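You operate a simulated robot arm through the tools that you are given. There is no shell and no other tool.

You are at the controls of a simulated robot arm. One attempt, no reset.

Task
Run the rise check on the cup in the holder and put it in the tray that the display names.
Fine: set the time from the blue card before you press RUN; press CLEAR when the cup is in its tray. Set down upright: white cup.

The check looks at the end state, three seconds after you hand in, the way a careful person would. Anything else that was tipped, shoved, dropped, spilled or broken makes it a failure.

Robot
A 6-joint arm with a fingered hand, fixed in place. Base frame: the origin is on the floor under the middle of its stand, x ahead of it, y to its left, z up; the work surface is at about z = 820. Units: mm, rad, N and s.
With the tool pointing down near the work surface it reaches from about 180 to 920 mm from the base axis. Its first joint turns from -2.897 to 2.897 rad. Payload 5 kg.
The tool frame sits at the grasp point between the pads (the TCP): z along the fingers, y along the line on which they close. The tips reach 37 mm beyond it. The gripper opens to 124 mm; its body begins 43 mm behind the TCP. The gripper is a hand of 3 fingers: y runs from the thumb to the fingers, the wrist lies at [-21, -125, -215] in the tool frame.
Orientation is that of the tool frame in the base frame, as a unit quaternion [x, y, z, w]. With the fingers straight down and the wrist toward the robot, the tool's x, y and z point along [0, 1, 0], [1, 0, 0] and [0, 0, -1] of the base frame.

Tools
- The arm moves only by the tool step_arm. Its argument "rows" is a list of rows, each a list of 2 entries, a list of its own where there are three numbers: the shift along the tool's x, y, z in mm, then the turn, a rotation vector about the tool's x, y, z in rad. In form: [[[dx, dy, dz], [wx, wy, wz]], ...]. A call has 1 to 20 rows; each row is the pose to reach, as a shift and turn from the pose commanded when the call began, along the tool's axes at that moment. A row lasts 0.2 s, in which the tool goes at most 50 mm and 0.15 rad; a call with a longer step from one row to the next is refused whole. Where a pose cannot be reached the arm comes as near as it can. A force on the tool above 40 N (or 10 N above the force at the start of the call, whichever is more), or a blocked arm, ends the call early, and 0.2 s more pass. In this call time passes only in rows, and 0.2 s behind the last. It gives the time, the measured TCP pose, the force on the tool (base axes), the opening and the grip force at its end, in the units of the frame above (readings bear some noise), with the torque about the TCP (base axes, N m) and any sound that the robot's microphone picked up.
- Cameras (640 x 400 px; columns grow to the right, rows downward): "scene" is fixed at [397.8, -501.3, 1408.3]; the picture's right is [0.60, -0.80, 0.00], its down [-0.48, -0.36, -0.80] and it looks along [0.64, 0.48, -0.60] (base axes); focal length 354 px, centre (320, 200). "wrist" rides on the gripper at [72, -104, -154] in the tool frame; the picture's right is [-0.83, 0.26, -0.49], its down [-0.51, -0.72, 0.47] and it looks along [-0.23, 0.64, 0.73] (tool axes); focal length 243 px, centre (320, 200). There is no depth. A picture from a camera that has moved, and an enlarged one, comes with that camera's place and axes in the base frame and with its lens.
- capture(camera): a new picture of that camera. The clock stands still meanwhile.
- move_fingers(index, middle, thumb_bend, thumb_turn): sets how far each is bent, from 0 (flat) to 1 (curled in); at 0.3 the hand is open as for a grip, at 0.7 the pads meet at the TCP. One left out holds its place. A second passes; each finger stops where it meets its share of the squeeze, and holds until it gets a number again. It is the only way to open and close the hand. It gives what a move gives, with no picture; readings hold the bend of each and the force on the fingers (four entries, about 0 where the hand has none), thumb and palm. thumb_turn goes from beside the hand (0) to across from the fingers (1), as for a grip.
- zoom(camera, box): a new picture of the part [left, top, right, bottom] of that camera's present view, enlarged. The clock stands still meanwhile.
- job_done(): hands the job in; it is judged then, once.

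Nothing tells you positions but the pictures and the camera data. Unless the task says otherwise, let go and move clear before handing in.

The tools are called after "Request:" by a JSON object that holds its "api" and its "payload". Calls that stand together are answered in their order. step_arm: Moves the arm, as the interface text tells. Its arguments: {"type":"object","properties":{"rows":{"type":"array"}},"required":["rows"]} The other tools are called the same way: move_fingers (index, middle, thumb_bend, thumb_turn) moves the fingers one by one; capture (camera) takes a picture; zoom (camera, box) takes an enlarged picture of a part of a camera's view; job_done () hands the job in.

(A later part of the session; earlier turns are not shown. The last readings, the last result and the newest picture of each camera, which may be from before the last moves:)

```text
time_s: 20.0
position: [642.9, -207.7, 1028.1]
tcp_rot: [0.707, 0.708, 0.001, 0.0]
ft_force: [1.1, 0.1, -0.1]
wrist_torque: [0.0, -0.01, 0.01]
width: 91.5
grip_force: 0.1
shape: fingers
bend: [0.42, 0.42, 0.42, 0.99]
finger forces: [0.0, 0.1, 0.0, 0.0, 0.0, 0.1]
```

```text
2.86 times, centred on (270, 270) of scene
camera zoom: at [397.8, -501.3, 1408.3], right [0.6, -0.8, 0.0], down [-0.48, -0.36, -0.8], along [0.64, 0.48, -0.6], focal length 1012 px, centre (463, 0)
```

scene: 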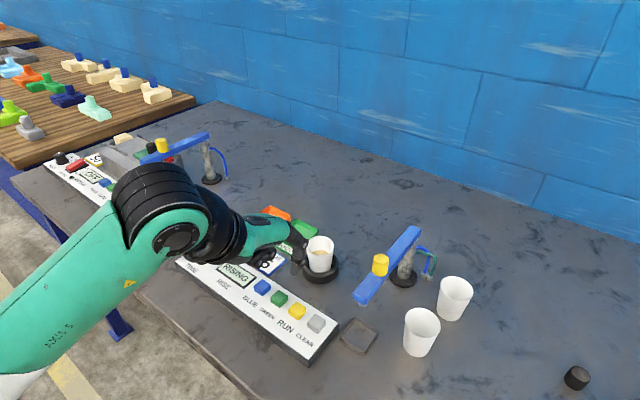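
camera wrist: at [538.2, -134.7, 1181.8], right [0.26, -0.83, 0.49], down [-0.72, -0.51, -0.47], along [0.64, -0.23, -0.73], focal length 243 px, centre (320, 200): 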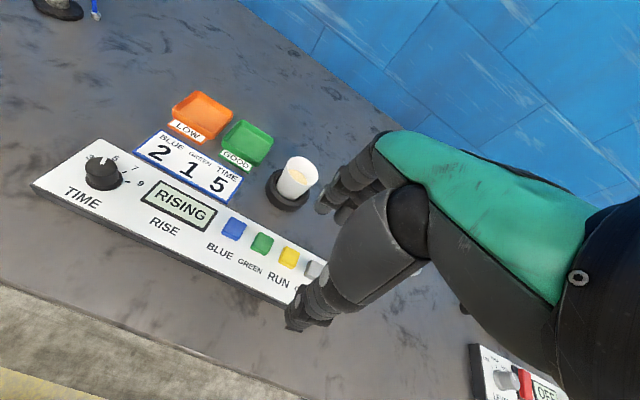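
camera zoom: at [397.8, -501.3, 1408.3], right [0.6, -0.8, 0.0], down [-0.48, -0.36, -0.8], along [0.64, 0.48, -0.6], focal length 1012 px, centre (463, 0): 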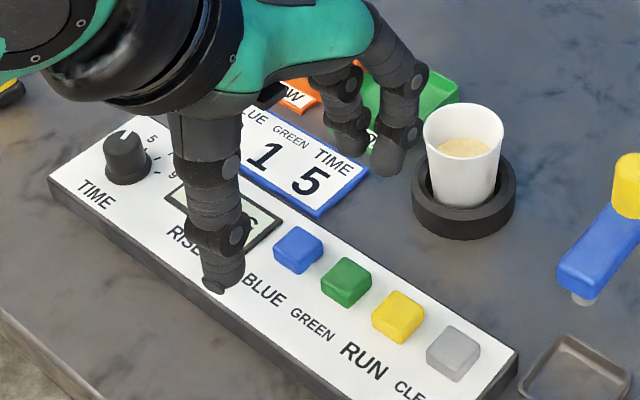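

Still RISING. I'll wait in place and take a closer look at the cup to locate it.

Request:
{"api": "zoom", "payload": {"camera": "wrist", "box": [250, 140, 340, 220]}}

Request:
{"api": "zoom", "payload": {"camera": "scene", "box": [285, 220, 355, 290]}}

Request:
{"api": "step_arm", "payload": {"rows": [[[0, 0, 0], [0, 0, 0]], [[0, 0, 0], [0, 0, 0]], [[0, 0, 0], [0, 0, 0]], [[0, 0, 0], [0, 0, 0]], [[0, 0, 0], [0, 0, 0]], [[0, 0, 0], [0, 0, 0]], [[0, 0, 0], [0, 0, 0]], [[0, 0, 0], [0, 0, 0]]]}}

Request:
{"api": "capture", "payload": {"camera": "wrist"}}

```text
5.00 times, centred on (295, 180) of wrist
camera zoom: at [538.2, -134.7, 1181.8], right [0.26, -0.83, 0.49], down [-0.72, -0.51, -0.47], along [0.64, -0.23, -0.73], focal length 1213 px, centre (445, 300)
```

zoom: 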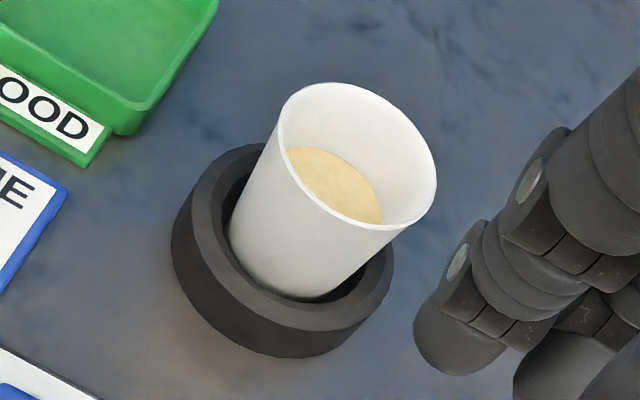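

```text
5.71 times, centred on (320, 255) of scene
camera zoom: at [397.8, -501.3, 1408.3], right [0.6, -0.8, 0.0], down [-0.48, -0.36, -0.8], along [0.64, 0.48, -0.6], focal length 2024 px, centre (320, -114)
```

zoom: 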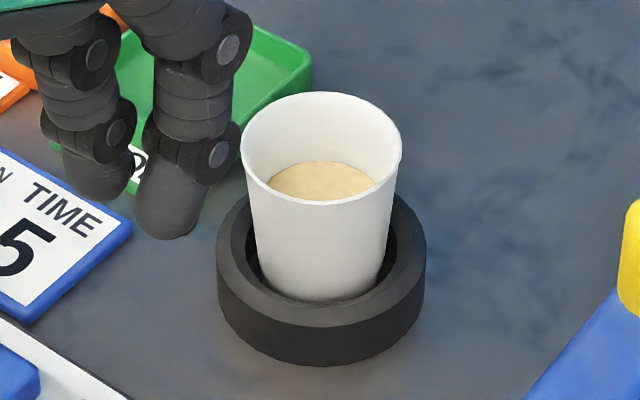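

```text
time_s: 21.8
position: [643.5, -208.7, 1027.5]
tcp_rot: [0.707, 0.707, 0.0, 0.0]
ft_force: [0.1, 0.5, -0.7]
wrist_torque: [0.02, -0.02, 0.01]
width: 91.9
grip_force: 0.1
shape: fingers
bend: [0.42, 0.42, 0.42, 0.99]
finger forces: [0.0, 0.1, 0.0, 0.1, 0.0, 0.0]
```

```text
taken
camera wrist: at [538.2, -134.7, 1181.8], right [0.26, -0.83, 0.49], down [-0.72, -0.51, -0.47], along [0.64, -0.23, -0.73], focal length 243 px, centre (320, 200)
```

wrist: 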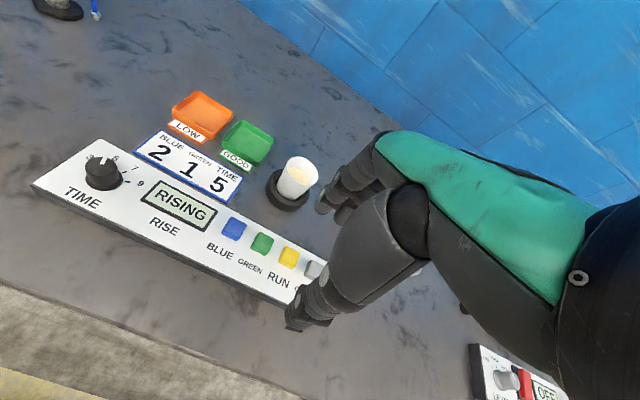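

Still RISING at t=21.8 s. I place the cup at about (823, -183) with its rim near z≈892. I'll wait some more.

Request:
{"api": "step_arm", "payload": {"rows": [[[0, 0, 0], [0, 0, 0]], [[0, 0, 0], [0, 0, 0]], [[0, 0, 0], [0, 0, 0]], [[0, 0, 0], [0, 0, 0]], [[0, 0, 0], [0, 0, 0]], [[0, 0, 0], [0, 0, 0]], [[0, 0, 0], [0, 0, 0]], [[0, 0, 0], [0, 0, 0]], [[0, 0, 0], [0, 0, 0]], [[0, 0, 0], [0, 0, 0]]]}}

Request:
{"api": "zoom", "payload": {"camera": "wrist", "box": [30, 80, 340, 290]}}

```text
time_s: 24.0
position: [641.6, -206.9, 1027.4]
tcp_rot: [0.707, 0.707, 0.001, 0.0]
ft_force: [0.5, -0.3, -0.5]
wrist_torque: [0.01, 0.01, -0.01]
width: 91.8
grip_force: 0.1
shape: fingers
bend: [0.42, 0.42, 0.42, 0.99]
finger forces: [0.0, 0.0, 0.1, 0.0, 0.1, 0.1]
```

```text
1.90 times, centred on (185, 185) of wrist
camera zoom: at [538.3, -134.7, 1181.8], right [0.26, -0.83, 0.49], down [-0.72, -0.51, -0.47], along [0.64, -0.23, -0.73], focal length 462 px, centre (577, 229)
```

zoom: 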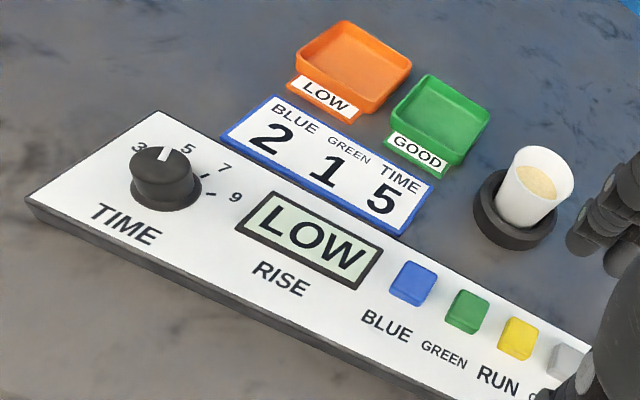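

The result is LOW, so the cup goes in the orange LOW tray. I'll move above the cup at a safe height and check the alignment.

Request:
{"api": "step_arm", "payload": {"rows": [[[5, 36, 0], [0, 0, 0]], [[10, 72, 0], [0, 0, 0]], [[15, 108, 0], [0, 0, 0]], [[20, 144, 0], [0, 0, 0]], [[24, 180, 0], [0, 0, 0]]]}}

Request:
{"api": "zoom", "payload": {"camera": "scene", "box": [230, 150, 410, 300]}}

Request:
{"api": "capture", "payload": {"camera": "wrist"}}

```text
time_s: 25.2
position: [824.2, -185.7, 1026.0]
tcp_rot: [0.707, 0.707, 0.001, -0.001]
ft_force: [0.0, -0.4, -0.5]
wrist_torque: [-0.01, -0.03, -0.04]
width: 91.9
grip_force: 0.1
shape: fingers
bend: [0.42, 0.42, 0.42, 0.99]
finger forces: [0.0, 0.0, 0.0, 0.0, 0.0, 0.0]
```

```text
2.67 times, centred on (320, 225) of scene
camera zoom: at [397.8, -501.3, 1408.3], right [0.6, -0.8, 0.0], down [-0.48, -0.36, -0.8], along [0.64, 0.48, -0.6], focal length 945 px, centre (320, 133)
```

zoom: 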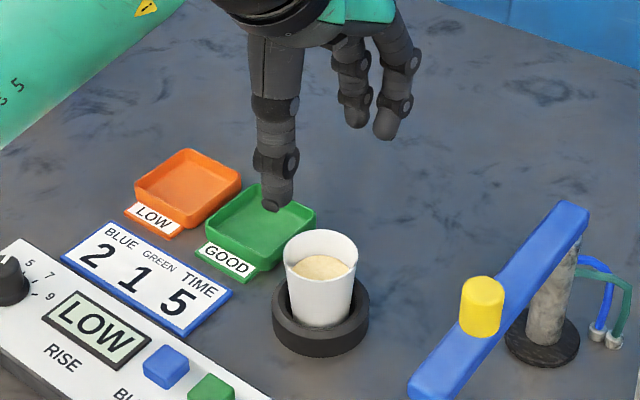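

```text
taken
camera wrist: at [719.7, -112.2, 1181.1], right [0.26, -0.83, 0.49], down [-0.72, -0.51, -0.47], along [0.64, -0.23, -0.73], focal length 243 px, centre (320, 200)
```

wrist: 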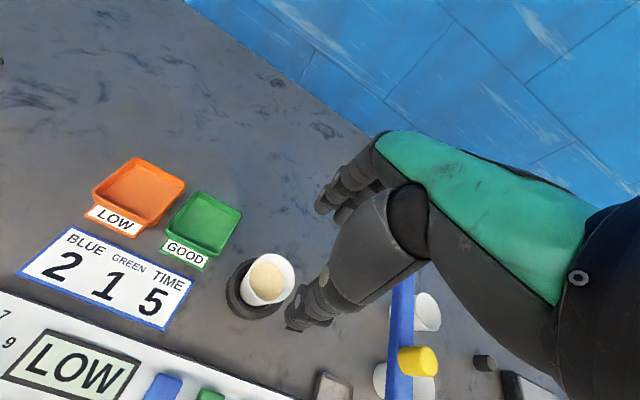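

The hand is above the cup. I'll zoom the wrist view for a second measurement of the cup's position.

Request:
{"api": "zoom", "payload": {"camera": "wrist", "box": [215, 235, 315, 335]}}

Request:
{"api": "zoom", "payload": {"camera": "wrist", "box": [60, 140, 270, 290]}}

```text
4.00 times, centred on (265, 285) of wrist
camera zoom: at [719.7, -112.2, 1181.1], right [0.26, -0.83, 0.49], down [-0.72, -0.51, -0.47], along [0.64, -0.23, -0.73], focal length 970 px, centre (540, -140)
```

zoom: 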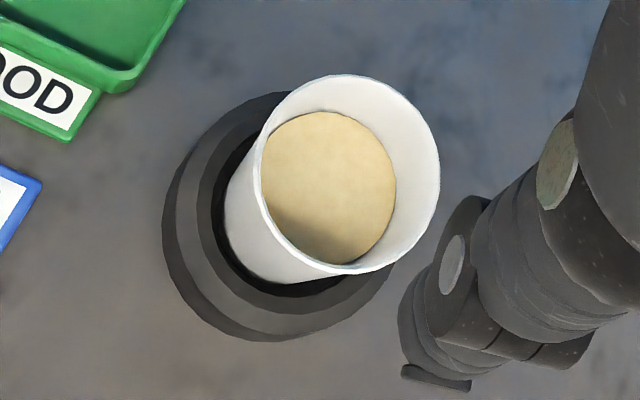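

```text
2.67 times, centred on (165, 215) of wrist
camera zoom: at [719.7, -112.2, 1181.1], right [0.26, -0.83, 0.49], down [-0.72, -0.51, -0.47], along [0.64, -0.23, -0.73], focal length 647 px, centre (733, 160)
```

zoom: 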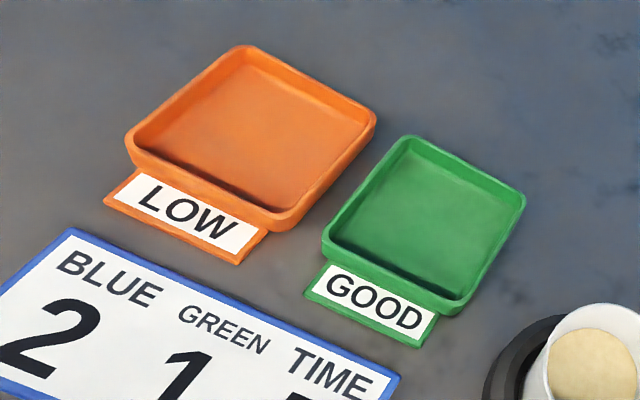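

Two-view triangulation puts the cup rim centre at about (824, -182, 890) with a diameter of about 60 mm. I'll descend with a 92 mm opening until the tips are just at rim height, then check the clearance.

Request:
{"api": "step_arm", "payload": {"rows": [[[1.5, 1.5, 30], [0, 0, 0]], [[1.5, 1.5, 60], [0, 0, 0]], [[1.5, 1.5, 80], [0, 0, 0]], [[1.5, 1.5, 92], [0, 0, 0]]]}}

Request:
{"api": "zoom", "payload": {"camera": "scene", "box": [270, 190, 380, 290]}}

Request:
{"api": "zoom", "payload": {"camera": "wrist", "box": [240, 150, 420, 340]}}

```text
time_s: 26.2
position: [823.1, -181.7, 933.9]
tcp_rot: [0.707, 0.707, 0.0, 0.001]
ft_force: [0.7, 0.0, 0.9]
wrist_torque: [-0.01, -0.03, 0.02]
width: 92.1
grip_force: 0.0
shape: fingers
bend: [0.42, 0.42, 0.42, 0.99]
finger forces: [0.0, 0.0, 0.0, 0.1, 0.1, 0.0]
```

```text
4.00 times, centred on (325, 240) of scene
camera zoom: at [397.8, -501.3, 1408.3], right [0.6, -0.8, 0.0], down [-0.48, -0.36, -0.8], along [0.64, 0.48, -0.6], focal length 1417 px, centre (300, 40)
```

zoom: 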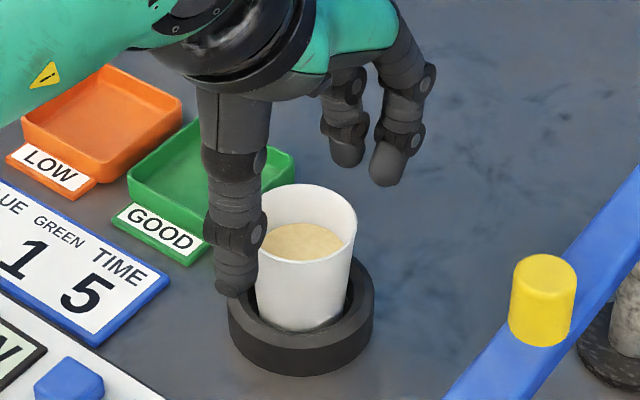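

```text
2.11 times, centred on (330, 245) of wrist
camera zoom: at [719.7, -109.4, 1089.2], right [0.26, -0.83, 0.49], down [-0.72, -0.51, -0.47], along [0.64, -0.23, -0.73], focal length 511 px, centre (299, 105)
```

zoom: 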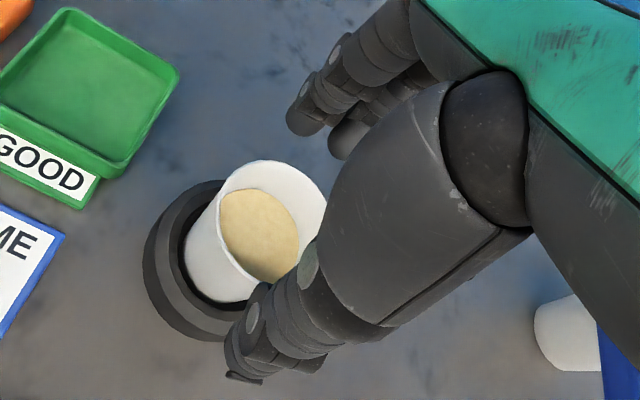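

The cup sits between the thumb and fingers with about 15–20 mm clearance each side. I'll descend the rest of the way to TCP z≈892.

Request:
{"api": "step_arm", "payload": {"rows": [[[1.5, 1, 12], [0, 0, 0]], [[1.5, 1, 24], [0, 0, 0]], [[1.5, 1, 34], [0, 0, 0]], [[1.5, 1, 42], [0, 0, 0]]]}}

Request:
{"api": "zoom", "payload": {"camera": "scene", "box": [270, 200, 380, 300]}}

Request:
{"api": "zoom", "payload": {"camera": "wrist", "box": [240, 150, 420, 340]}}

```text
time_s: 27.2
position: [824.2, -179.9, 892.3]
tcp_rot: [0.707, 0.708, 0.0, 0.0]
ft_force: [-0.5, 0.7, 0.2]
wrist_torque: [-0.01, 0.01, -0.02]
width: 92.0
grip_force: 0.0
shape: fingers
bend: [0.42, 0.42, 0.42, 0.99]
finger forces: [0.0, 0.0, 0.0, 0.1, 0.0, 0.1]
```

```text
4.00 times, centred on (325, 250) of scene
camera zoom: at [397.8, -501.3, 1408.3], right [0.6, -0.8, 0.0], down [-0.48, -0.36, -0.8], along [0.64, 0.48, -0.6], focal length 1417 px, centre (300, 0)
```

zoom: 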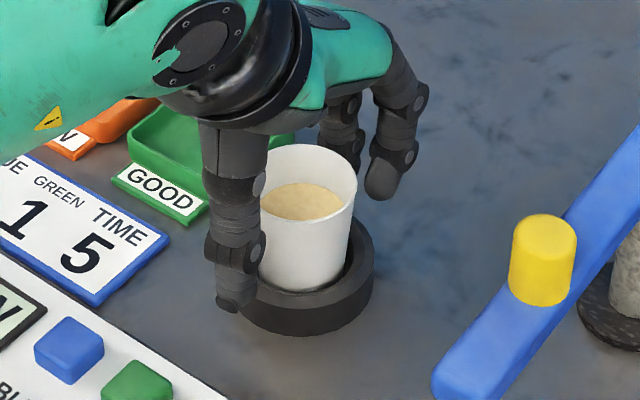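

```text
2.11 times, centred on (330, 245) of wrist
camera zoom: at [720.2, -107.5, 1047.4], right [0.26, -0.83, 0.49], down [-0.72, -0.51, -0.47], along [0.64, -0.23, -0.73], focal length 511 px, centre (299, 105)
```

zoom: 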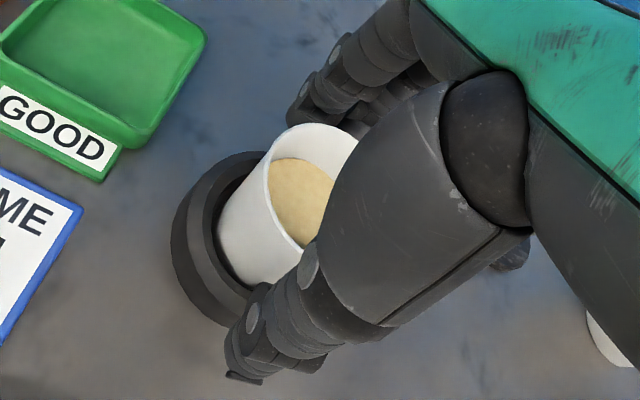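

The hand straddles the cup without contact. I'll close in two stages to see whether both sides touch evenly.

Request:
{"api": "move_fingers", "payload": {"index": 0.49, "middle": 0.49, "thumb_bend": 0.49}}

Request:
{"api": "zoom", "payload": {"camera": "scene", "box": [280, 210, 370, 290]}}

Request:
{"api": "zoom", "payload": {"camera": "wrist", "box": [240, 150, 420, 340]}}

```text
time_s: 28.2
position: [824.7, -180.3, 893.4]
tcp_rot: [0.708, 0.707, 0.0, -0.001]
ft_force: [-0.2, -0.4, 0.3]
wrist_torque: [0.01, 0.02, -0.02]
width: 71.5
grip_force: 0.0
shape: fingers
bend: [0.49, 0.49, 0.49, 1.0]
finger forces: [0.0, 0.0, 0.0, 0.0, 0.0, 0.1]
```

```text
5.00 times, centred on (325, 250) of scene
camera zoom: at [397.8, -501.3, 1408.3], right [0.6, -0.8, 0.0], down [-0.48, -0.36, -0.8], along [0.64, 0.48, -0.6], focal length 1772 px, centre (295, -50)
```

zoom: 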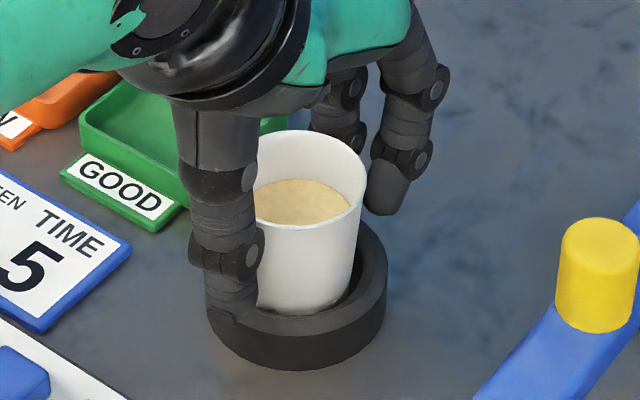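

```text
2.11 times, centred on (330, 245) of wrist
camera zoom: at [720.3, -107.5, 1047.7], right [0.26, -0.83, 0.49], down [-0.72, -0.51, -0.47], along [0.64, -0.23, -0.73], focal length 511 px, centre (299, 105)
```

zoom: 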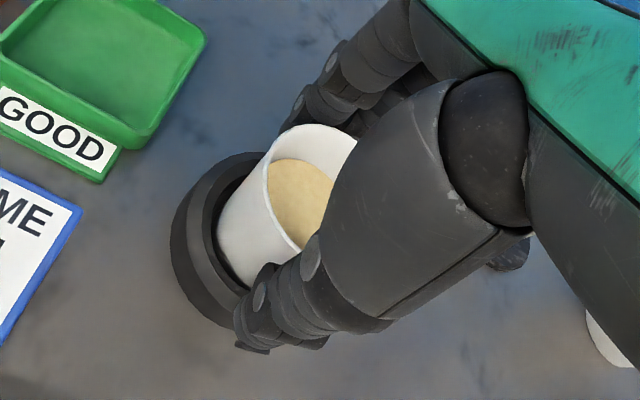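

No contact yet and no forces. I'll close the rest of the way; each finger stops at its share of the squeeze.

Request:
{"api": "move_fingers", "payload": {"index": 0.6, "middle": 0.6, "thumb_bend": 0.6}}

Request:
{"api": "zoom", "payload": {"camera": "scene", "box": [280, 210, 370, 290]}}

Request:
{"api": "zoom", "payload": {"camera": "wrist", "box": [240, 150, 420, 340]}}

```text
time_s: 29.2
position: [824.0, -178.9, 892.4]
tcp_rot: [0.707, 0.707, 0.0, 0.001]
ft_force: [-0.6, 0.3, -0.3]
wrist_torque: [0.01, -0.04, -0.01]
width: 52.7
grip_force: 8.5
shape: fingers
bend: [0.55, 0.58, 0.56, 1.0]
finger forces: [5.8, 2.4, 0.1, 0.1, 8.4, 0.1]
```

```text
5.00 times, centred on (325, 250) of scene
camera zoom: at [397.8, -501.3, 1408.3], right [0.6, -0.8, 0.0], down [-0.48, -0.36, -0.8], along [0.64, 0.48, -0.6], focal length 1772 px, centre (295, -50)
```

zoom: 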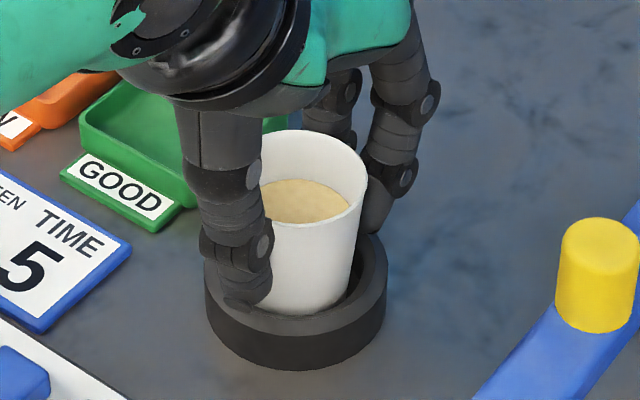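

```text
2.11 times, centred on (330, 245) of wrist
camera zoom: at [720.3, -107.5, 1047.7], right [0.26, -0.83, 0.49], down [-0.72, -0.51, -0.47], along [0.64, -0.23, -0.73], focal length 511 px, centre (299, 105)
```

zoom: 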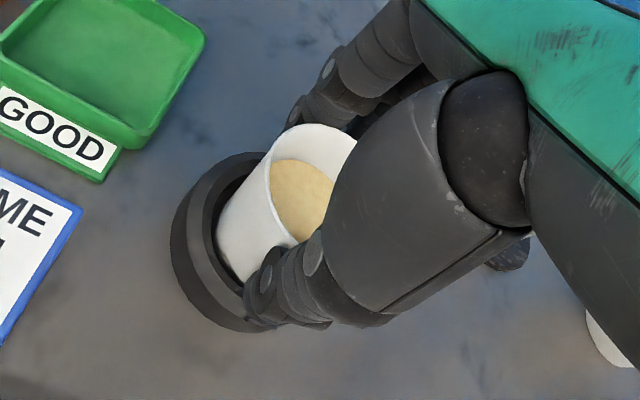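

The cup is gripped at about 8.5 N and neither cup nor holder has shifted. I'll lift slowly and check that only the cup comes up.

Request:
{"api": "step_arm", "payload": {"rows": [[[0, 0, -3], [0, 0, 0]], [[0, 0, -7], [0, 0, 0]], [[0, 0, -12], [0, 0, 0]], [[0, 0, -18], [0, 0, 0]]]}}

Request:
{"api": "zoom", "payload": {"camera": "scene", "box": [280, 210, 370, 290]}}

Request:
{"api": "zoom", "payload": {"camera": "wrist", "box": [240, 150, 420, 340]}}

```text
time_s: 30.2
position: [825.3, -180.0, 910.6]
tcp_rot: [0.707, 0.707, 0.0, 0.0]
ft_force: [-1.0, -0.5, -0.9]
wrist_torque: [-0.01, 0.03, -0.01]
width: 52.5
grip_force: 8.5
shape: fingers
bend: [0.55, 0.58, 0.56, 1.0]
finger forces: [5.8, 2.6, 0.1, 0.0, 8.3, 0.1]
```

```text
5.00 times, centred on (325, 250) of scene
camera zoom: at [397.8, -501.3, 1408.3], right [0.6, -0.8, 0.0], down [-0.48, -0.36, -0.8], along [0.64, 0.48, -0.6], focal length 1772 px, centre (295, -50)
```

zoom: 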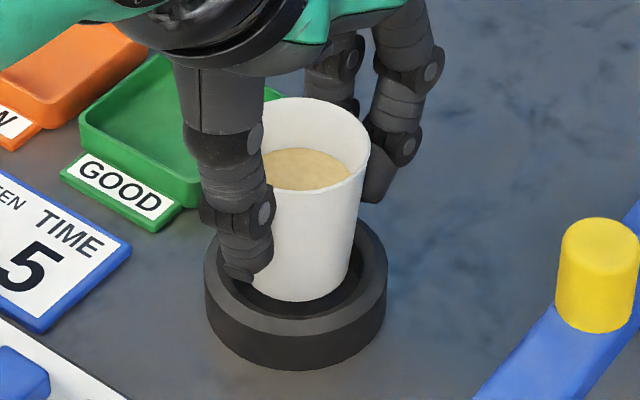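

```text
2.11 times, centred on (330, 245) of wrist
camera zoom: at [721.0, -107.9, 1065.9], right [0.26, -0.83, 0.49], down [-0.72, -0.51, -0.47], along [0.64, -0.23, -0.73], focal length 511 px, centre (299, 105)
```

zoom: 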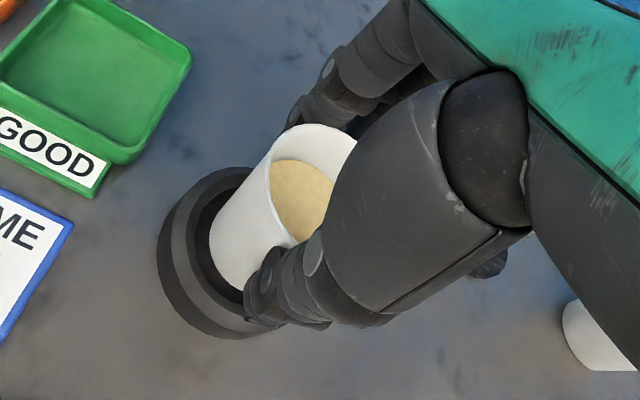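

The cup is coming up cleanly and the holder stays put. I'll raise it further, then carry it gently over to the orange LOW tray at around (878, 17).

Request:
{"api": "step_arm", "payload": {"rows": [[[0, 0, -10], [0, 0, 0]], [[0, 0, -22], [0, 0, 0]], [[0, 0, -34], [0, 0, 0]], [[0, 0, -46], [0, 0, 0]], [[0, 0, -56], [0, 0, 0]], [[0, 0, -62], [0, 0, 0]]]}}

Request:
{"api": "step_arm", "payload": {"rows": [[[8, 2, 0], [0, 0, 0]], [[24, 7, 0], [0, 0, 0]], [[44, 12, 0], [0, 0, 0]], [[66, 18, 0], [0, 0, 0]], [[88, 24, 0], [0, 0, 0]], [[110, 30, 0], [0, 0, 0]], [[132, 36, 0], [0, 0, 0]], [[154, 42, 0], [0, 0, 0]], [[174, 47, 0], [0, 0, 0]], [[190, 52, 0], [0, 0, 0]], [[197, 54, 0], [0, 0, 0]]]}}

Request:
{"api": "zoom", "payload": {"camera": "scene", "box": [220, 150, 350, 270]}}

Request:
{"api": "capture", "payload": {"camera": "wrist"}}

Request:
{"api": "capture", "payload": {"camera": "scene"}}

```text
time_s: 31.6
position: [824.5, -179.0, 973.8]
tcp_rot: [0.707, 0.707, 0.0, 0.001]
ft_force: [-0.5, 0.6, -0.7]
wrist_torque: [-0.02, 0.01, 0.03]
width: 52.6
grip_force: 8.3
shape: fingers
bend: [0.55, 0.58, 0.56, 1.0]
finger forces: [5.7, 2.5, 0.1, 0.0, 8.3, 0.0]
```

```text
time_s: 34.0
position: [878.9, 16.5, 972.8]
tcp_rot: [0.708, 0.707, 0.0, 0.0]
ft_force: [-0.6, 0.3, -0.2]
wrist_torque: [0.02, 0.0, -0.04]
width: 52.5
grip_force: 8.3
shape: fingers
bend: [0.55, 0.58, 0.56, 1.0]
finger forces: [5.8, 2.5, 0.0, 0.0, 8.3, 0.0]
```

```text
3.33 times, centred on (285, 210) of scene
camera zoom: at [397.8, -501.3, 1408.3], right [0.6, -0.8, 0.0], down [-0.48, -0.36, -0.8], along [0.64, 0.48, -0.6], focal length 1181 px, centre (437, 167)
```

zoom: 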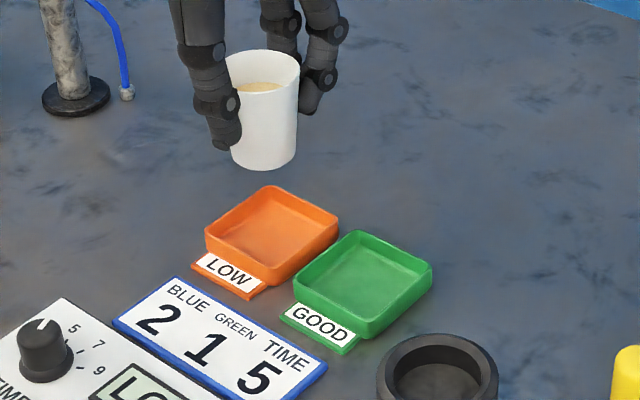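

```text
taken
camera wrist: at [774.1, 89.3, 1127.1], right [0.26, -0.83, 0.49], down [-0.72, -0.51, -0.47], along [0.64, -0.23, -0.73], focal length 243 px, centre (320, 200)
```

wrist: 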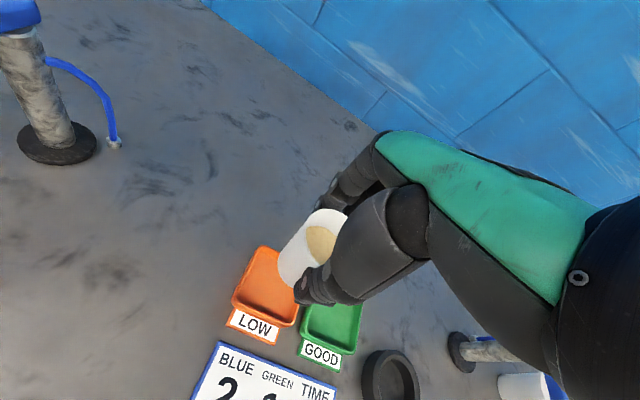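

```text
taken
```

scene: 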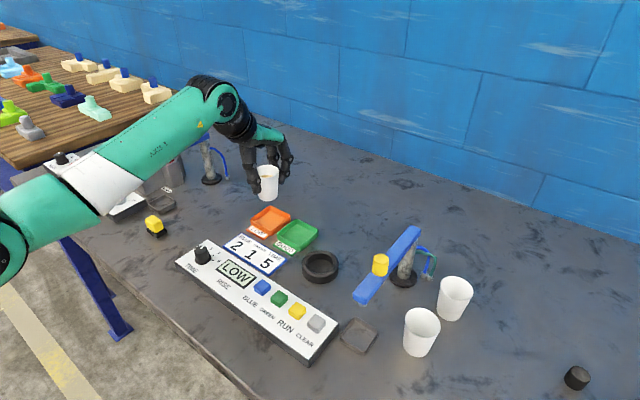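

The cup is near (878.5, 15) above the LOW tray. I'll lower it to just above the tray rim and check alignment from both cameras.

Request:
{"api": "step_arm", "payload": {"rows": [[[0, 0, 10], [0, 0, 0]], [[0, 0, 24], [0, 0, 0]], [[0, 0, 38], [0, 0, 0]], [[0, 0, 50], [0, 0, 0]]]}}

Request:
{"api": "zoom", "payload": {"camera": "scene", "box": [230, 160, 320, 250]}}

Request:
{"api": "zoom", "payload": {"camera": "wrist", "box": [200, 190, 380, 350]}}

```text
time_s: 35.0
position: [878.9, 17.0, 922.6]
tcp_rot: [0.707, 0.707, 0.0, 0.0]
ft_force: [0.2, 1.6, -0.2]
wrist_torque: [0.01, 0.01, 0.04]
width: 52.6
grip_force: 8.2
shape: fingers
bend: [0.55, 0.58, 0.56, 1.0]
finger forces: [5.9, 2.5, 0.0, 0.0, 8.3, 0.0]
```

```text
4.44 times, centred on (275, 205) of scene
camera zoom: at [397.8, -501.3, 1408.3], right [0.6, -0.8, 0.0], down [-0.48, -0.36, -0.8], along [0.64, 0.48, -0.6], focal length 1575 px, centre (520, 178)
```

zoom: 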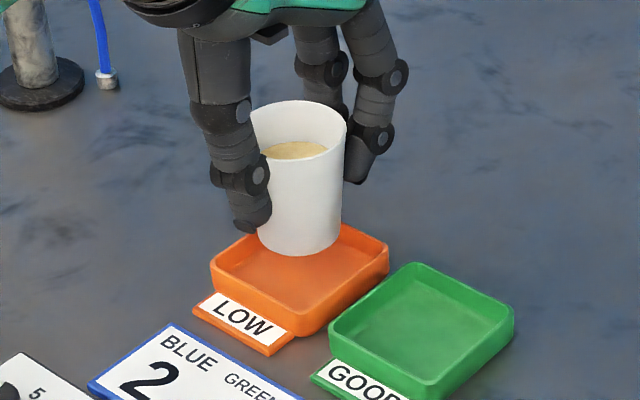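

```text
2.50 times, centred on (290, 270) of wrist
camera zoom: at [775.2, 88.7, 1076.0], right [0.26, -0.83, 0.49], down [-0.72, -0.51, -0.47], along [0.64, -0.23, -0.73], focal length 606 px, centre (395, 25)
```

zoom: 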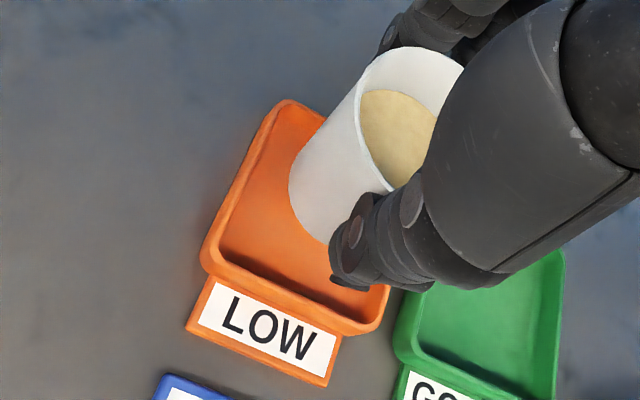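

The cup lines up with the tray centre in both views, within a few millimetres. I'll lower further, slowly, and re-check.

Request:
{"api": "step_arm", "payload": {"rows": [[[-1.5, 0, 6], [0, 0, 0]], [[-1.5, 0, 12], [0, 0, 0]], [[-1.5, 0, 18], [0, 0, 0]], [[-1.5, 0, 22], [0, 0, 0]]]}}

Request:
{"api": "zoom", "payload": {"camera": "scene", "box": [240, 170, 310, 250]}}

Request:
{"api": "zoom", "payload": {"camera": "wrist", "box": [200, 190, 380, 350]}}

```text
time_s: 36.0
position: [878.5, 15.9, 900.8]
tcp_rot: [0.707, 0.708, 0.0, 0.001]
ft_force: [0.4, 0.3, 0.1]
wrist_torque: [0.0, 0.0, -0.01]
width: 52.4
grip_force: 8.9
shape: fingers
bend: [0.55, 0.58, 0.56, 1.0]
finger forces: [5.8, 2.5, 0.0, 0.0, 8.3, 0.0]
```

```text
5.00 times, centred on (275, 210) of scene
camera zoom: at [397.8, -501.3, 1408.3], right [0.6, -0.8, 0.0], down [-0.48, -0.36, -0.8], along [0.64, 0.48, -0.6], focal length 1772 px, centre (545, 150)
```

zoom: 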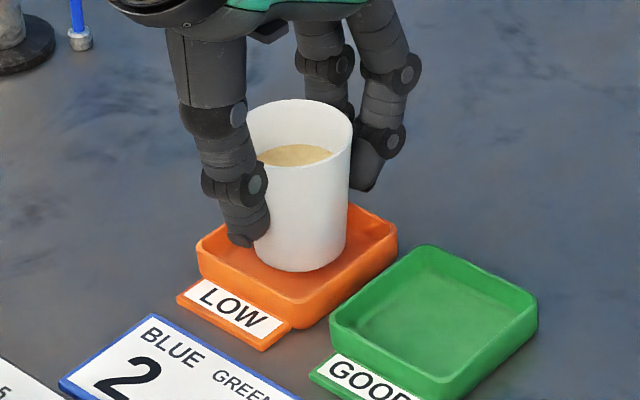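

```text
2.50 times, centred on (290, 270) of wrist
camera zoom: at [774.5, 88.2, 1054.9], right [0.26, -0.83, 0.49], down [-0.72, -0.51, -0.47], along [0.64, -0.23, -0.73], focal length 606 px, centre (395, 25)
```

zoom: 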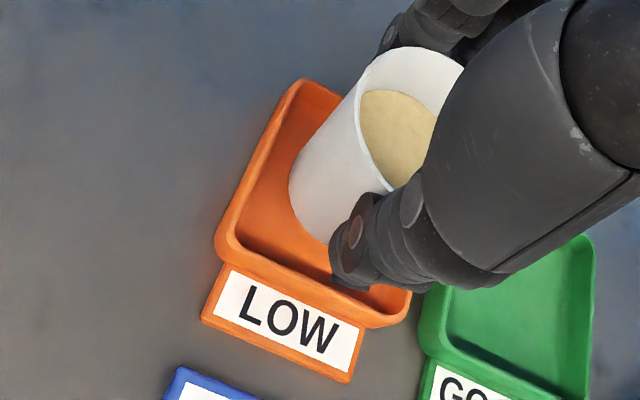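

The cup bottom is inside the tray outline with roughly 9 mm still to go. I'll descend in small steps and watch the force.

Request:
{"api": "step_arm", "payload": {"rows": [[[0, 0, 2], [0, 0, 0]], [[0, 0, 4], [0, 0, 0]], [[0, 0, 5.5], [0, 0, 0]]]}}

Request:
{"api": "zoom", "payload": {"camera": "scene", "box": [240, 170, 310, 250]}}

```text
time_s: 36.8
position: [879.9, 14.9, 895.6]
tcp_rot: [0.707, 0.707, -0.001, 0.0]
ft_force: [0.6, 0.6, -0.6]
wrist_torque: [0.01, -0.01, 0.01]
width: 52.7
grip_force: 7.9
shape: fingers
bend: [0.55, 0.58, 0.56, 1.0]
finger forces: [5.9, 2.5, 0.0, 0.1, 8.3, 0.0]
```

```text
5.00 times, centred on (275, 210) of scene
camera zoom: at [397.8, -501.3, 1408.3], right [0.6, -0.8, 0.0], down [-0.48, -0.36, -0.8], along [0.64, 0.48, -0.6], focal length 1772 px, centre (545, 150)
```

zoom: 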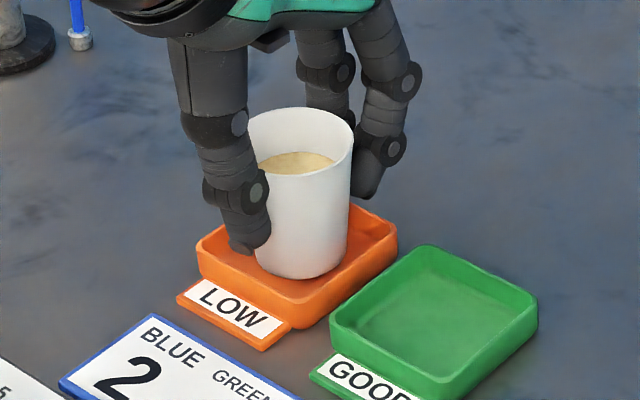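

No contact yet. I'll continue down in 1 mm rows.

Request:
{"api": "step_arm", "payload": {"rows": [[[0, 0, 1], [0, 0, 0]], [[0, 0, 2], [0, 0, 0]], [[0, 0, 3], [0, 0, 0]]]}}

```text
time_s: 37.6
position: [878.9, 15.5, 893.8]
tcp_rot: [0.707, 0.708, 0.0, -0.001]
ft_force: [-0.3, 0.1, 2.2]
wrist_torque: [0.01, 0.03, 0.02]
width: 52.4
grip_force: 8.1
shape: fingers
bend: [0.55, 0.58, 0.56, 1.0]
finger forces: [5.5, 2.4, 0.1, 0.0, 8.6, 0.1]
```

About 2.2 N upward has appeared, so the cup is touching the tray floor. I'll look once more before letting go.

Request:
{"api": "zoom", "payload": {"camera": "scene", "box": [240, 170, 310, 250]}}

Request:
{"api": "zoom", "payload": {"camera": "wrist", "box": [200, 190, 380, 350]}}

```text
5.00 times, centred on (275, 210) of scene
camera zoom: at [397.8, -501.3, 1408.3], right [0.6, -0.8, 0.0], down [-0.48, -0.36, -0.8], along [0.64, 0.48, -0.6], focal length 1772 px, centre (545, 150)
```

zoom: 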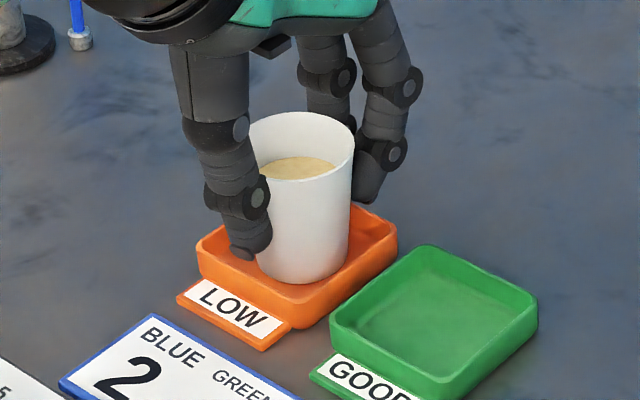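

```text
2.50 times, centred on (290, 270) of wrist
camera zoom: at [774.2, 87.2, 1047.6], right [0.26, -0.83, 0.49], down [-0.72, -0.51, -0.47], along [0.64, -0.23, -0.73], focal length 606 px, centre (395, 25)
```

zoom: 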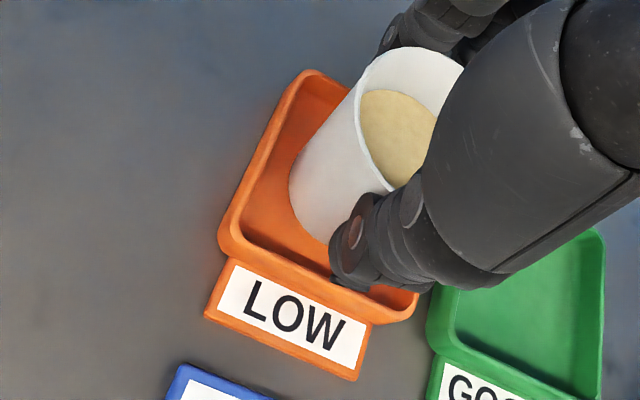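

The cup stands upright on the tray floor, clear of the walls. I'll open the fingers gently and check it's standing by itself.

Request:
{"api": "move_fingers", "payload": {"index": 0.5, "middle": 0.5, "thumb_bend": 0.5}}

Request:
{"api": "move_fingers", "payload": {"index": 0.42, "middle": 0.42, "thumb_bend": 0.42}}

Request:
{"api": "zoom", "payload": {"camera": "scene", "box": [240, 170, 310, 250]}}

Request:
{"api": "zoom", "payload": {"camera": "wrist", "box": [200, 190, 380, 350]}}

```text
time_s: 38.6
position: [878.9, 14.7, 893.3]
tcp_rot: [0.707, 0.707, 0.0, 0.0]
ft_force: [-0.4, -0.3, 0.2]
wrist_torque: [0.01, 0.01, -0.02]
width: 66.5
grip_force: 0.1
shape: fingers
bend: [0.5, 0.5, 0.5, 1.0]
finger forces: [0.0, 0.0, 0.1, 0.0, 0.0, 0.0]
```

```text
time_s: 39.6
position: [879.3, 14.8, 892.7]
tcp_rot: [0.707, 0.707, 0.0, 0.0]
ft_force: [-0.3, 0.0, 0.1]
wrist_torque: [0.01, 0.01, 0.0]
width: 91.7
grip_force: 0.0
shape: fingers
bend: [0.42, 0.42, 0.42, 0.99]
finger forces: [0.0, 0.0, 0.0, 0.0, 0.0, 0.0]
```

```text
5.00 times, centred on (275, 210) of scene
camera zoom: at [397.8, -501.3, 1408.3], right [0.6, -0.8, 0.0], down [-0.48, -0.36, -0.8], along [0.64, 0.48, -0.6], focal length 1772 px, centre (545, 150)
```

zoom: 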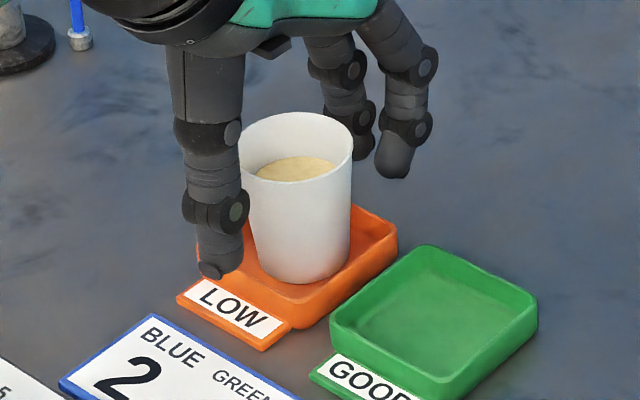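

```text
2.50 times, centred on (290, 270) of wrist
camera zoom: at [774.2, 87.2, 1047.3], right [0.26, -0.83, 0.49], down [-0.72, -0.51, -0.47], along [0.64, -0.23, -0.73], focal length 606 px, centre (395, 25)
```

zoom: 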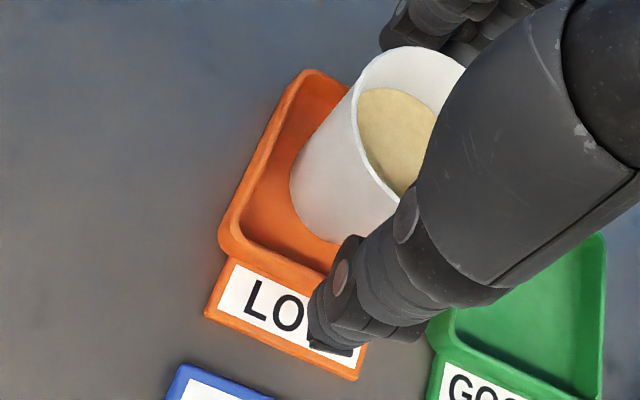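

The cup stands by itself in the LOW tray. I'll rise straight up clear of it, then travel to above the CLEAR button.

Request:
{"api": "step_arm", "payload": {"rows": [[[0, 0, -8], [0, 0, 0]], [[0, 0, -22], [0, 0, 0]], [[0, 0, -44], [0, 0, 0]], [[0, 0, -75], [0, 0, 0]], [[0, 0, -108], [0, 0, 0]], [[0, 0, -135], [0, 0, 0]]]}}

Request:
{"api": "zoom", "payload": {"camera": "scene", "box": [220, 150, 350, 270]}}

Request:
{"api": "step_arm", "payload": {"rows": [[[-20, -18, 0], [0, 0, 0]], [[-46, -41, 0], [0, 0, 0]], [[-76, -67, 0], [0, 0, 0]], [[-106, -93, 0], [0, 0, 0]], [[-136, -120, 0], [0, 0, 0]], [[-166, -146, 0], [0, 0, 0]], [[-196, -172, 0], [0, 0, 0]], [[-226, -198, 0], [0, 0, 0]], [[-252, -222, 0], [0, 0, 0]], [[-268, -235.5, 0], [0, 0, 0]]]}}

Request:
{"api": "move_fingers", "payload": {"index": 1.0, "middle": 0.4, "thumb_bend": 1.0, "thumb_turn": 0.3}}

Request:
{"api": "capture", "payload": {"camera": "scene"}}

Request:
{"api": "capture", "payload": {"camera": "wrist"}}

```text
time_s: 41.0
position: [876.3, 15.5, 1026.0]
tcp_rot: [0.708, 0.707, -0.001, 0.001]
ft_force: [0.6, -0.1, -0.1]
wrist_torque: [0.0, 0.01, 0.01]
width: 92.0
grip_force: 0.1
shape: fingers
bend: [0.42, 0.42, 0.42, 0.99]
finger forces: [0.0, 0.0, 0.0, 0.0, 0.0, 0.1]
```

```text
3.33 times, centred on (285, 210) of scene
camera zoom: at [397.8, -501.3, 1408.3], right [0.6, -0.8, 0.0], down [-0.48, -0.36, -0.8], along [0.64, 0.48, -0.6], focal length 1181 px, centre (437, 167)
```

zoom: 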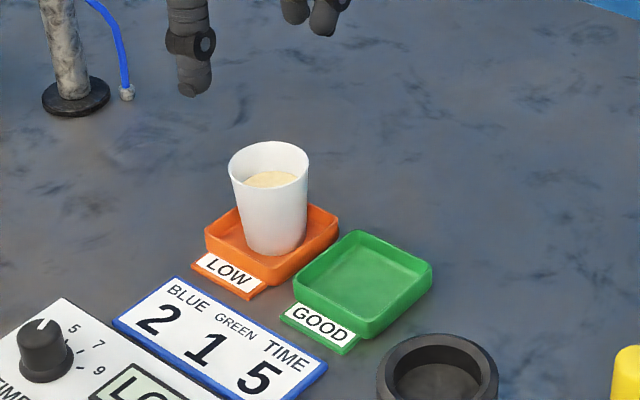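

```text
time_s: 43.2
position: [642.2, -252.6, 1027.6]
tcp_rot: [0.707, 0.707, 0.0, -0.001]
ft_force: [-0.2, -0.4, 0.0]
wrist_torque: [-0.01, -0.01, 0.02]
width: 91.9
grip_force: 0.0
shape: fingers
bend: [0.42, 0.42, 0.42, 0.99]
finger forces: [0.1, 0.0, 0.1, 0.0, 0.1, 0.1]
```

```text
time_s: 44.2
position: [641.9, -253.3, 1028.5]
tcp_rot: [0.707, 0.707, 0.0, 0.0]
ft_force: [0.8, 0.2, -0.3]
wrist_torque: [0.01, 0.01, 0.04]
width: 52.1
grip_force: 0.1
shape: fingers
bend: [1.0, 0.4, 1.0, 0.31]
finger forces: [0.0, 0.1, 0.0, 0.0, 0.0, 0.0]
```

```text
taken
```

scene: 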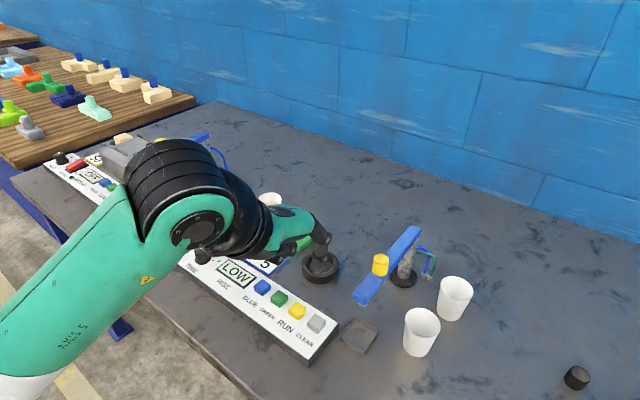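

```text
taken
camera wrist: at [536.9, -180.1, 1182.3], right [0.26, -0.83, 0.49], down [-0.72, -0.51, -0.47], along [0.64, -0.23, -0.73], focal length 243 px, centre (320, 200)
```

wrist: 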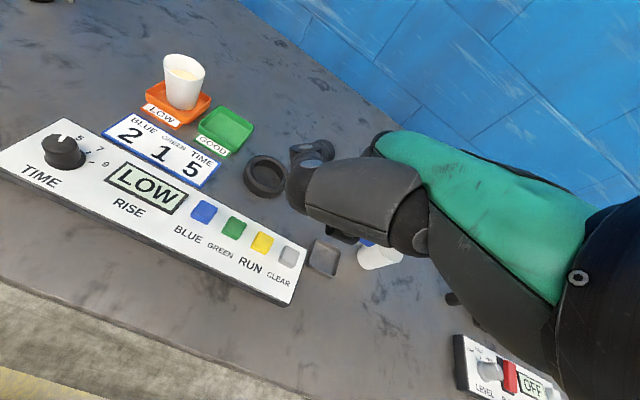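

The cup is standing in LOW and the display still shows LOW. I'll lower the pointing middle finger toward CLEAR and check the alignment.

Request:
{"api": "step_arm", "payload": {"rows": [[[0, 0.5, 35], [0, 0, 0]], [[0, 0.5, 70], [0, 0, 0]], [[0, 0.5, 98], [0, 0, 0]], [[0, 0.5, 115], [0, 0, 0]]]}}

Request:
{"api": "zoom", "payload": {"camera": "scene", "box": [250, 260, 370, 360]}}

Request:
{"api": "zoom", "payload": {"camera": "wrist", "box": [200, 150, 400, 310]}}

```text
time_s: 45.2
position: [643.6, -253.5, 911.1]
tcp_rot: [0.707, 0.707, 0.0, 0.0]
ft_force: [0.5, -0.4, 0.2]
wrist_torque: [0.04, -0.01, 0.07]
width: 52.0
grip_force: 0.1
shape: fingers
bend: [1.0, 0.4, 1.0, 0.31]
finger forces: [0.0, 0.0, 0.0, 0.0, 0.0, 0.0]
```

```text
4.00 times, centred on (310, 310) of scene
camera zoom: at [397.8, -501.3, 1408.3], right [0.6, -0.8, 0.0], down [-0.48, -0.36, -0.8], along [0.64, 0.48, -0.6], focal length 1417 px, centre (360, -240)
```

zoom: 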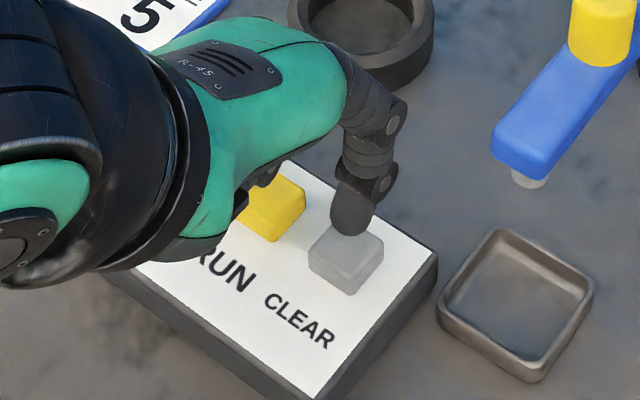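

```text
2.50 times, centred on (300, 230) of wrist
camera zoom: at [539.0, -181.3, 1065.5], right [0.26, -0.83, 0.49], down [-0.72, -0.51, -0.47], along [0.64, -0.23, -0.73], focal length 606 px, centre (370, 125)
```

zoom: 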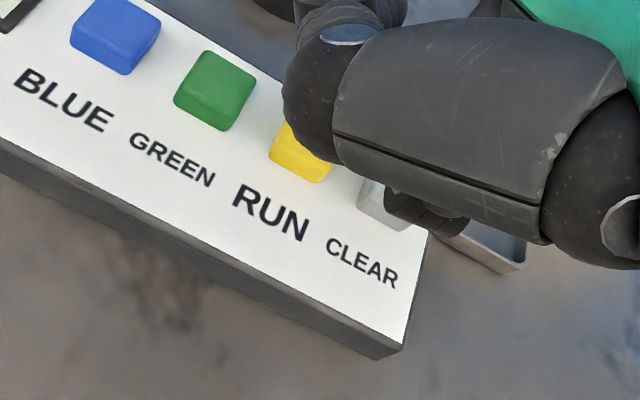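

The fingertip is right above CLEAR. I'll press down gently.

Request:
{"api": "step_arm", "payload": {"rows": [[[0, -1, 5], [0, 0, 0]], [[0, -1, 10], [0, 0, 0]], [[0, -1, 14], [0, 0, 0]]]}}

Request:
{"api": "zoom", "payload": {"camera": "scene", "box": [250, 260, 370, 360]}}

```text
time_s: 46.0
position: [643.1, -253.9, 898.5]
tcp_rot: [0.707, 0.707, 0.0, 0.0]
ft_force: [-0.6, -0.9, 1.5]
wrist_torque: [-0.03, -0.11, -0.03]
width: 52.0
grip_force: 1.3
shape: fingers
bend: [1.0, 0.4, 1.0, 0.31]
finger forces: [0.1, 1.5, 0.0, 0.0, 0.1, 0.0]
```

```text
4.00 times, centred on (310, 310) of scene
camera zoom: at [397.8, -501.3, 1408.3], right [0.6, -0.8, 0.0], down [-0.48, -0.36, -0.8], along [0.64, 0.48, -0.6], focal length 1417 px, centre (360, -240)
```

zoom: 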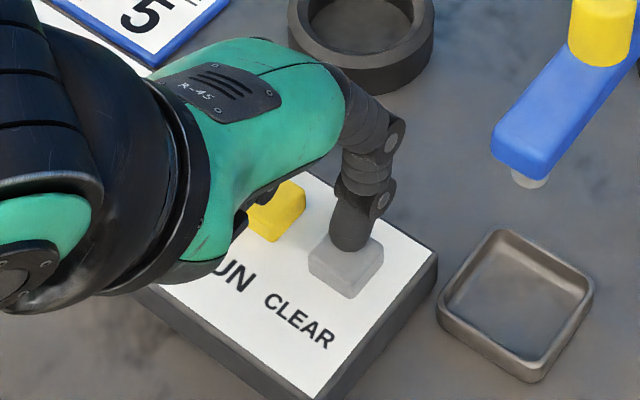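

I'm in contact at 1.5 N but there was no click yet. I'll press a millimetre or two deeper.

Request:
{"api": "step_arm", "payload": {"rows": [[[0, 0, 1], [0, 0, 0]], [[0, 0, 2], [0, 0, 0]]]}}

Request:
{"api": "zoom", "payload": {"camera": "scene", "box": [180, 230, 350, 360]}}

```text
time_s: 46.6
position: [642.9, -253.1, 897.3]
tcp_rot: [0.707, 0.707, -0.001, 0.0]
ft_force: [-0.5, -1.7, 2.5]
wrist_torque: [-0.05, -0.1, -0.04]
width: 52.1
grip_force: 1.5
shape: fingers
bend: [1.0, 0.4, 1.0, 0.31]
finger forces: [0.0, 2.5, 0.0, 0.0, 0.0, 0.0]
heard: click
```

```text
3.08 times, centred on (265, 295) of scene
camera zoom: at [397.8, -501.3, 1408.3], right [0.6, -0.8, 0.0], down [-0.48, -0.36, -0.8], along [0.64, 0.48, -0.6], focal length 1090 px, centre (489, -92)
```

zoom: 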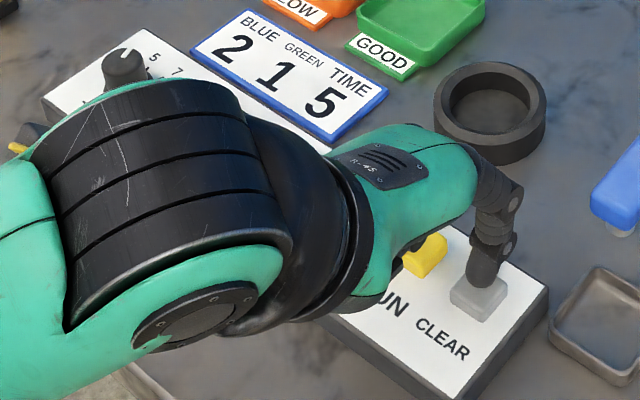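

CLEAR clicked. I'll lift off, rise clear and check the display and the whole scene.

Request:
{"api": "step_arm", "payload": {"rows": [[[0, 0, -8], [0, 0, 0]], [[0, 0, -25], [0, 0, 0]], [[0, 0, -55], [0, 0, 0]], [[0, 0, -90], [0, 0, 0]], [[0, 0, -130], [0, 0, 0]], [[0, 0, -170], [0, 0, 0]]]}}

Request:
{"api": "capture", "payload": {"camera": "scene"}}

Request:
{"api": "capture", "payload": {"camera": "wrist"}}

Request:
{"api": "zoom", "payload": {"camera": "wrist", "box": [20, 40, 320, 280]}}

```text
time_s: 48.0
position: [643.3, -251.7, 1068.5]
tcp_rot: [0.708, 0.707, 0.0, 0.0]
ft_force: [0.1, -0.3, -0.2]
wrist_torque: [-0.01, -0.02, 0.0]
width: 52.1
grip_force: 0.0
shape: fingers
bend: [1.0, 0.4, 1.0, 0.31]
finger forces: [0.1, 0.1, 0.0, 0.0, 0.0, 0.0]
```

```text
taken
```

scene: 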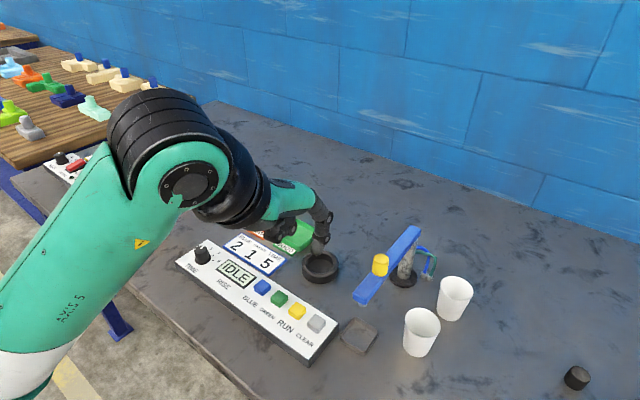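

```text
taken
camera wrist: at [538.4, -180.6, 1221.9], right [0.26, -0.83, 0.49], down [-0.72, -0.51, -0.47], along [0.64, -0.23, -0.73], focal length 243 px, centre (320, 200)
```

wrist: 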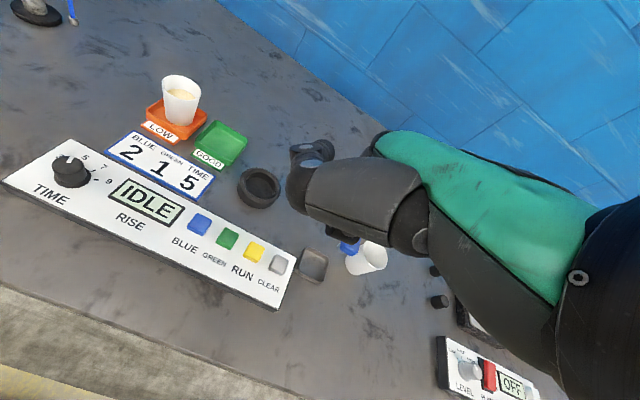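

```text
1.67 times, centred on (170, 160) of wrist
camera zoom: at [538.4, -180.6, 1221.9], right [0.26, -0.83, 0.49], down [-0.72, -0.51, -0.47], along [0.64, -0.23, -0.73], focal length 404 px, centre (570, 267)
```

zoom: 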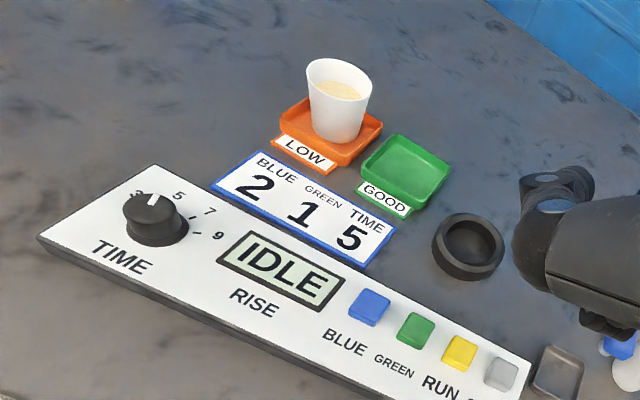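

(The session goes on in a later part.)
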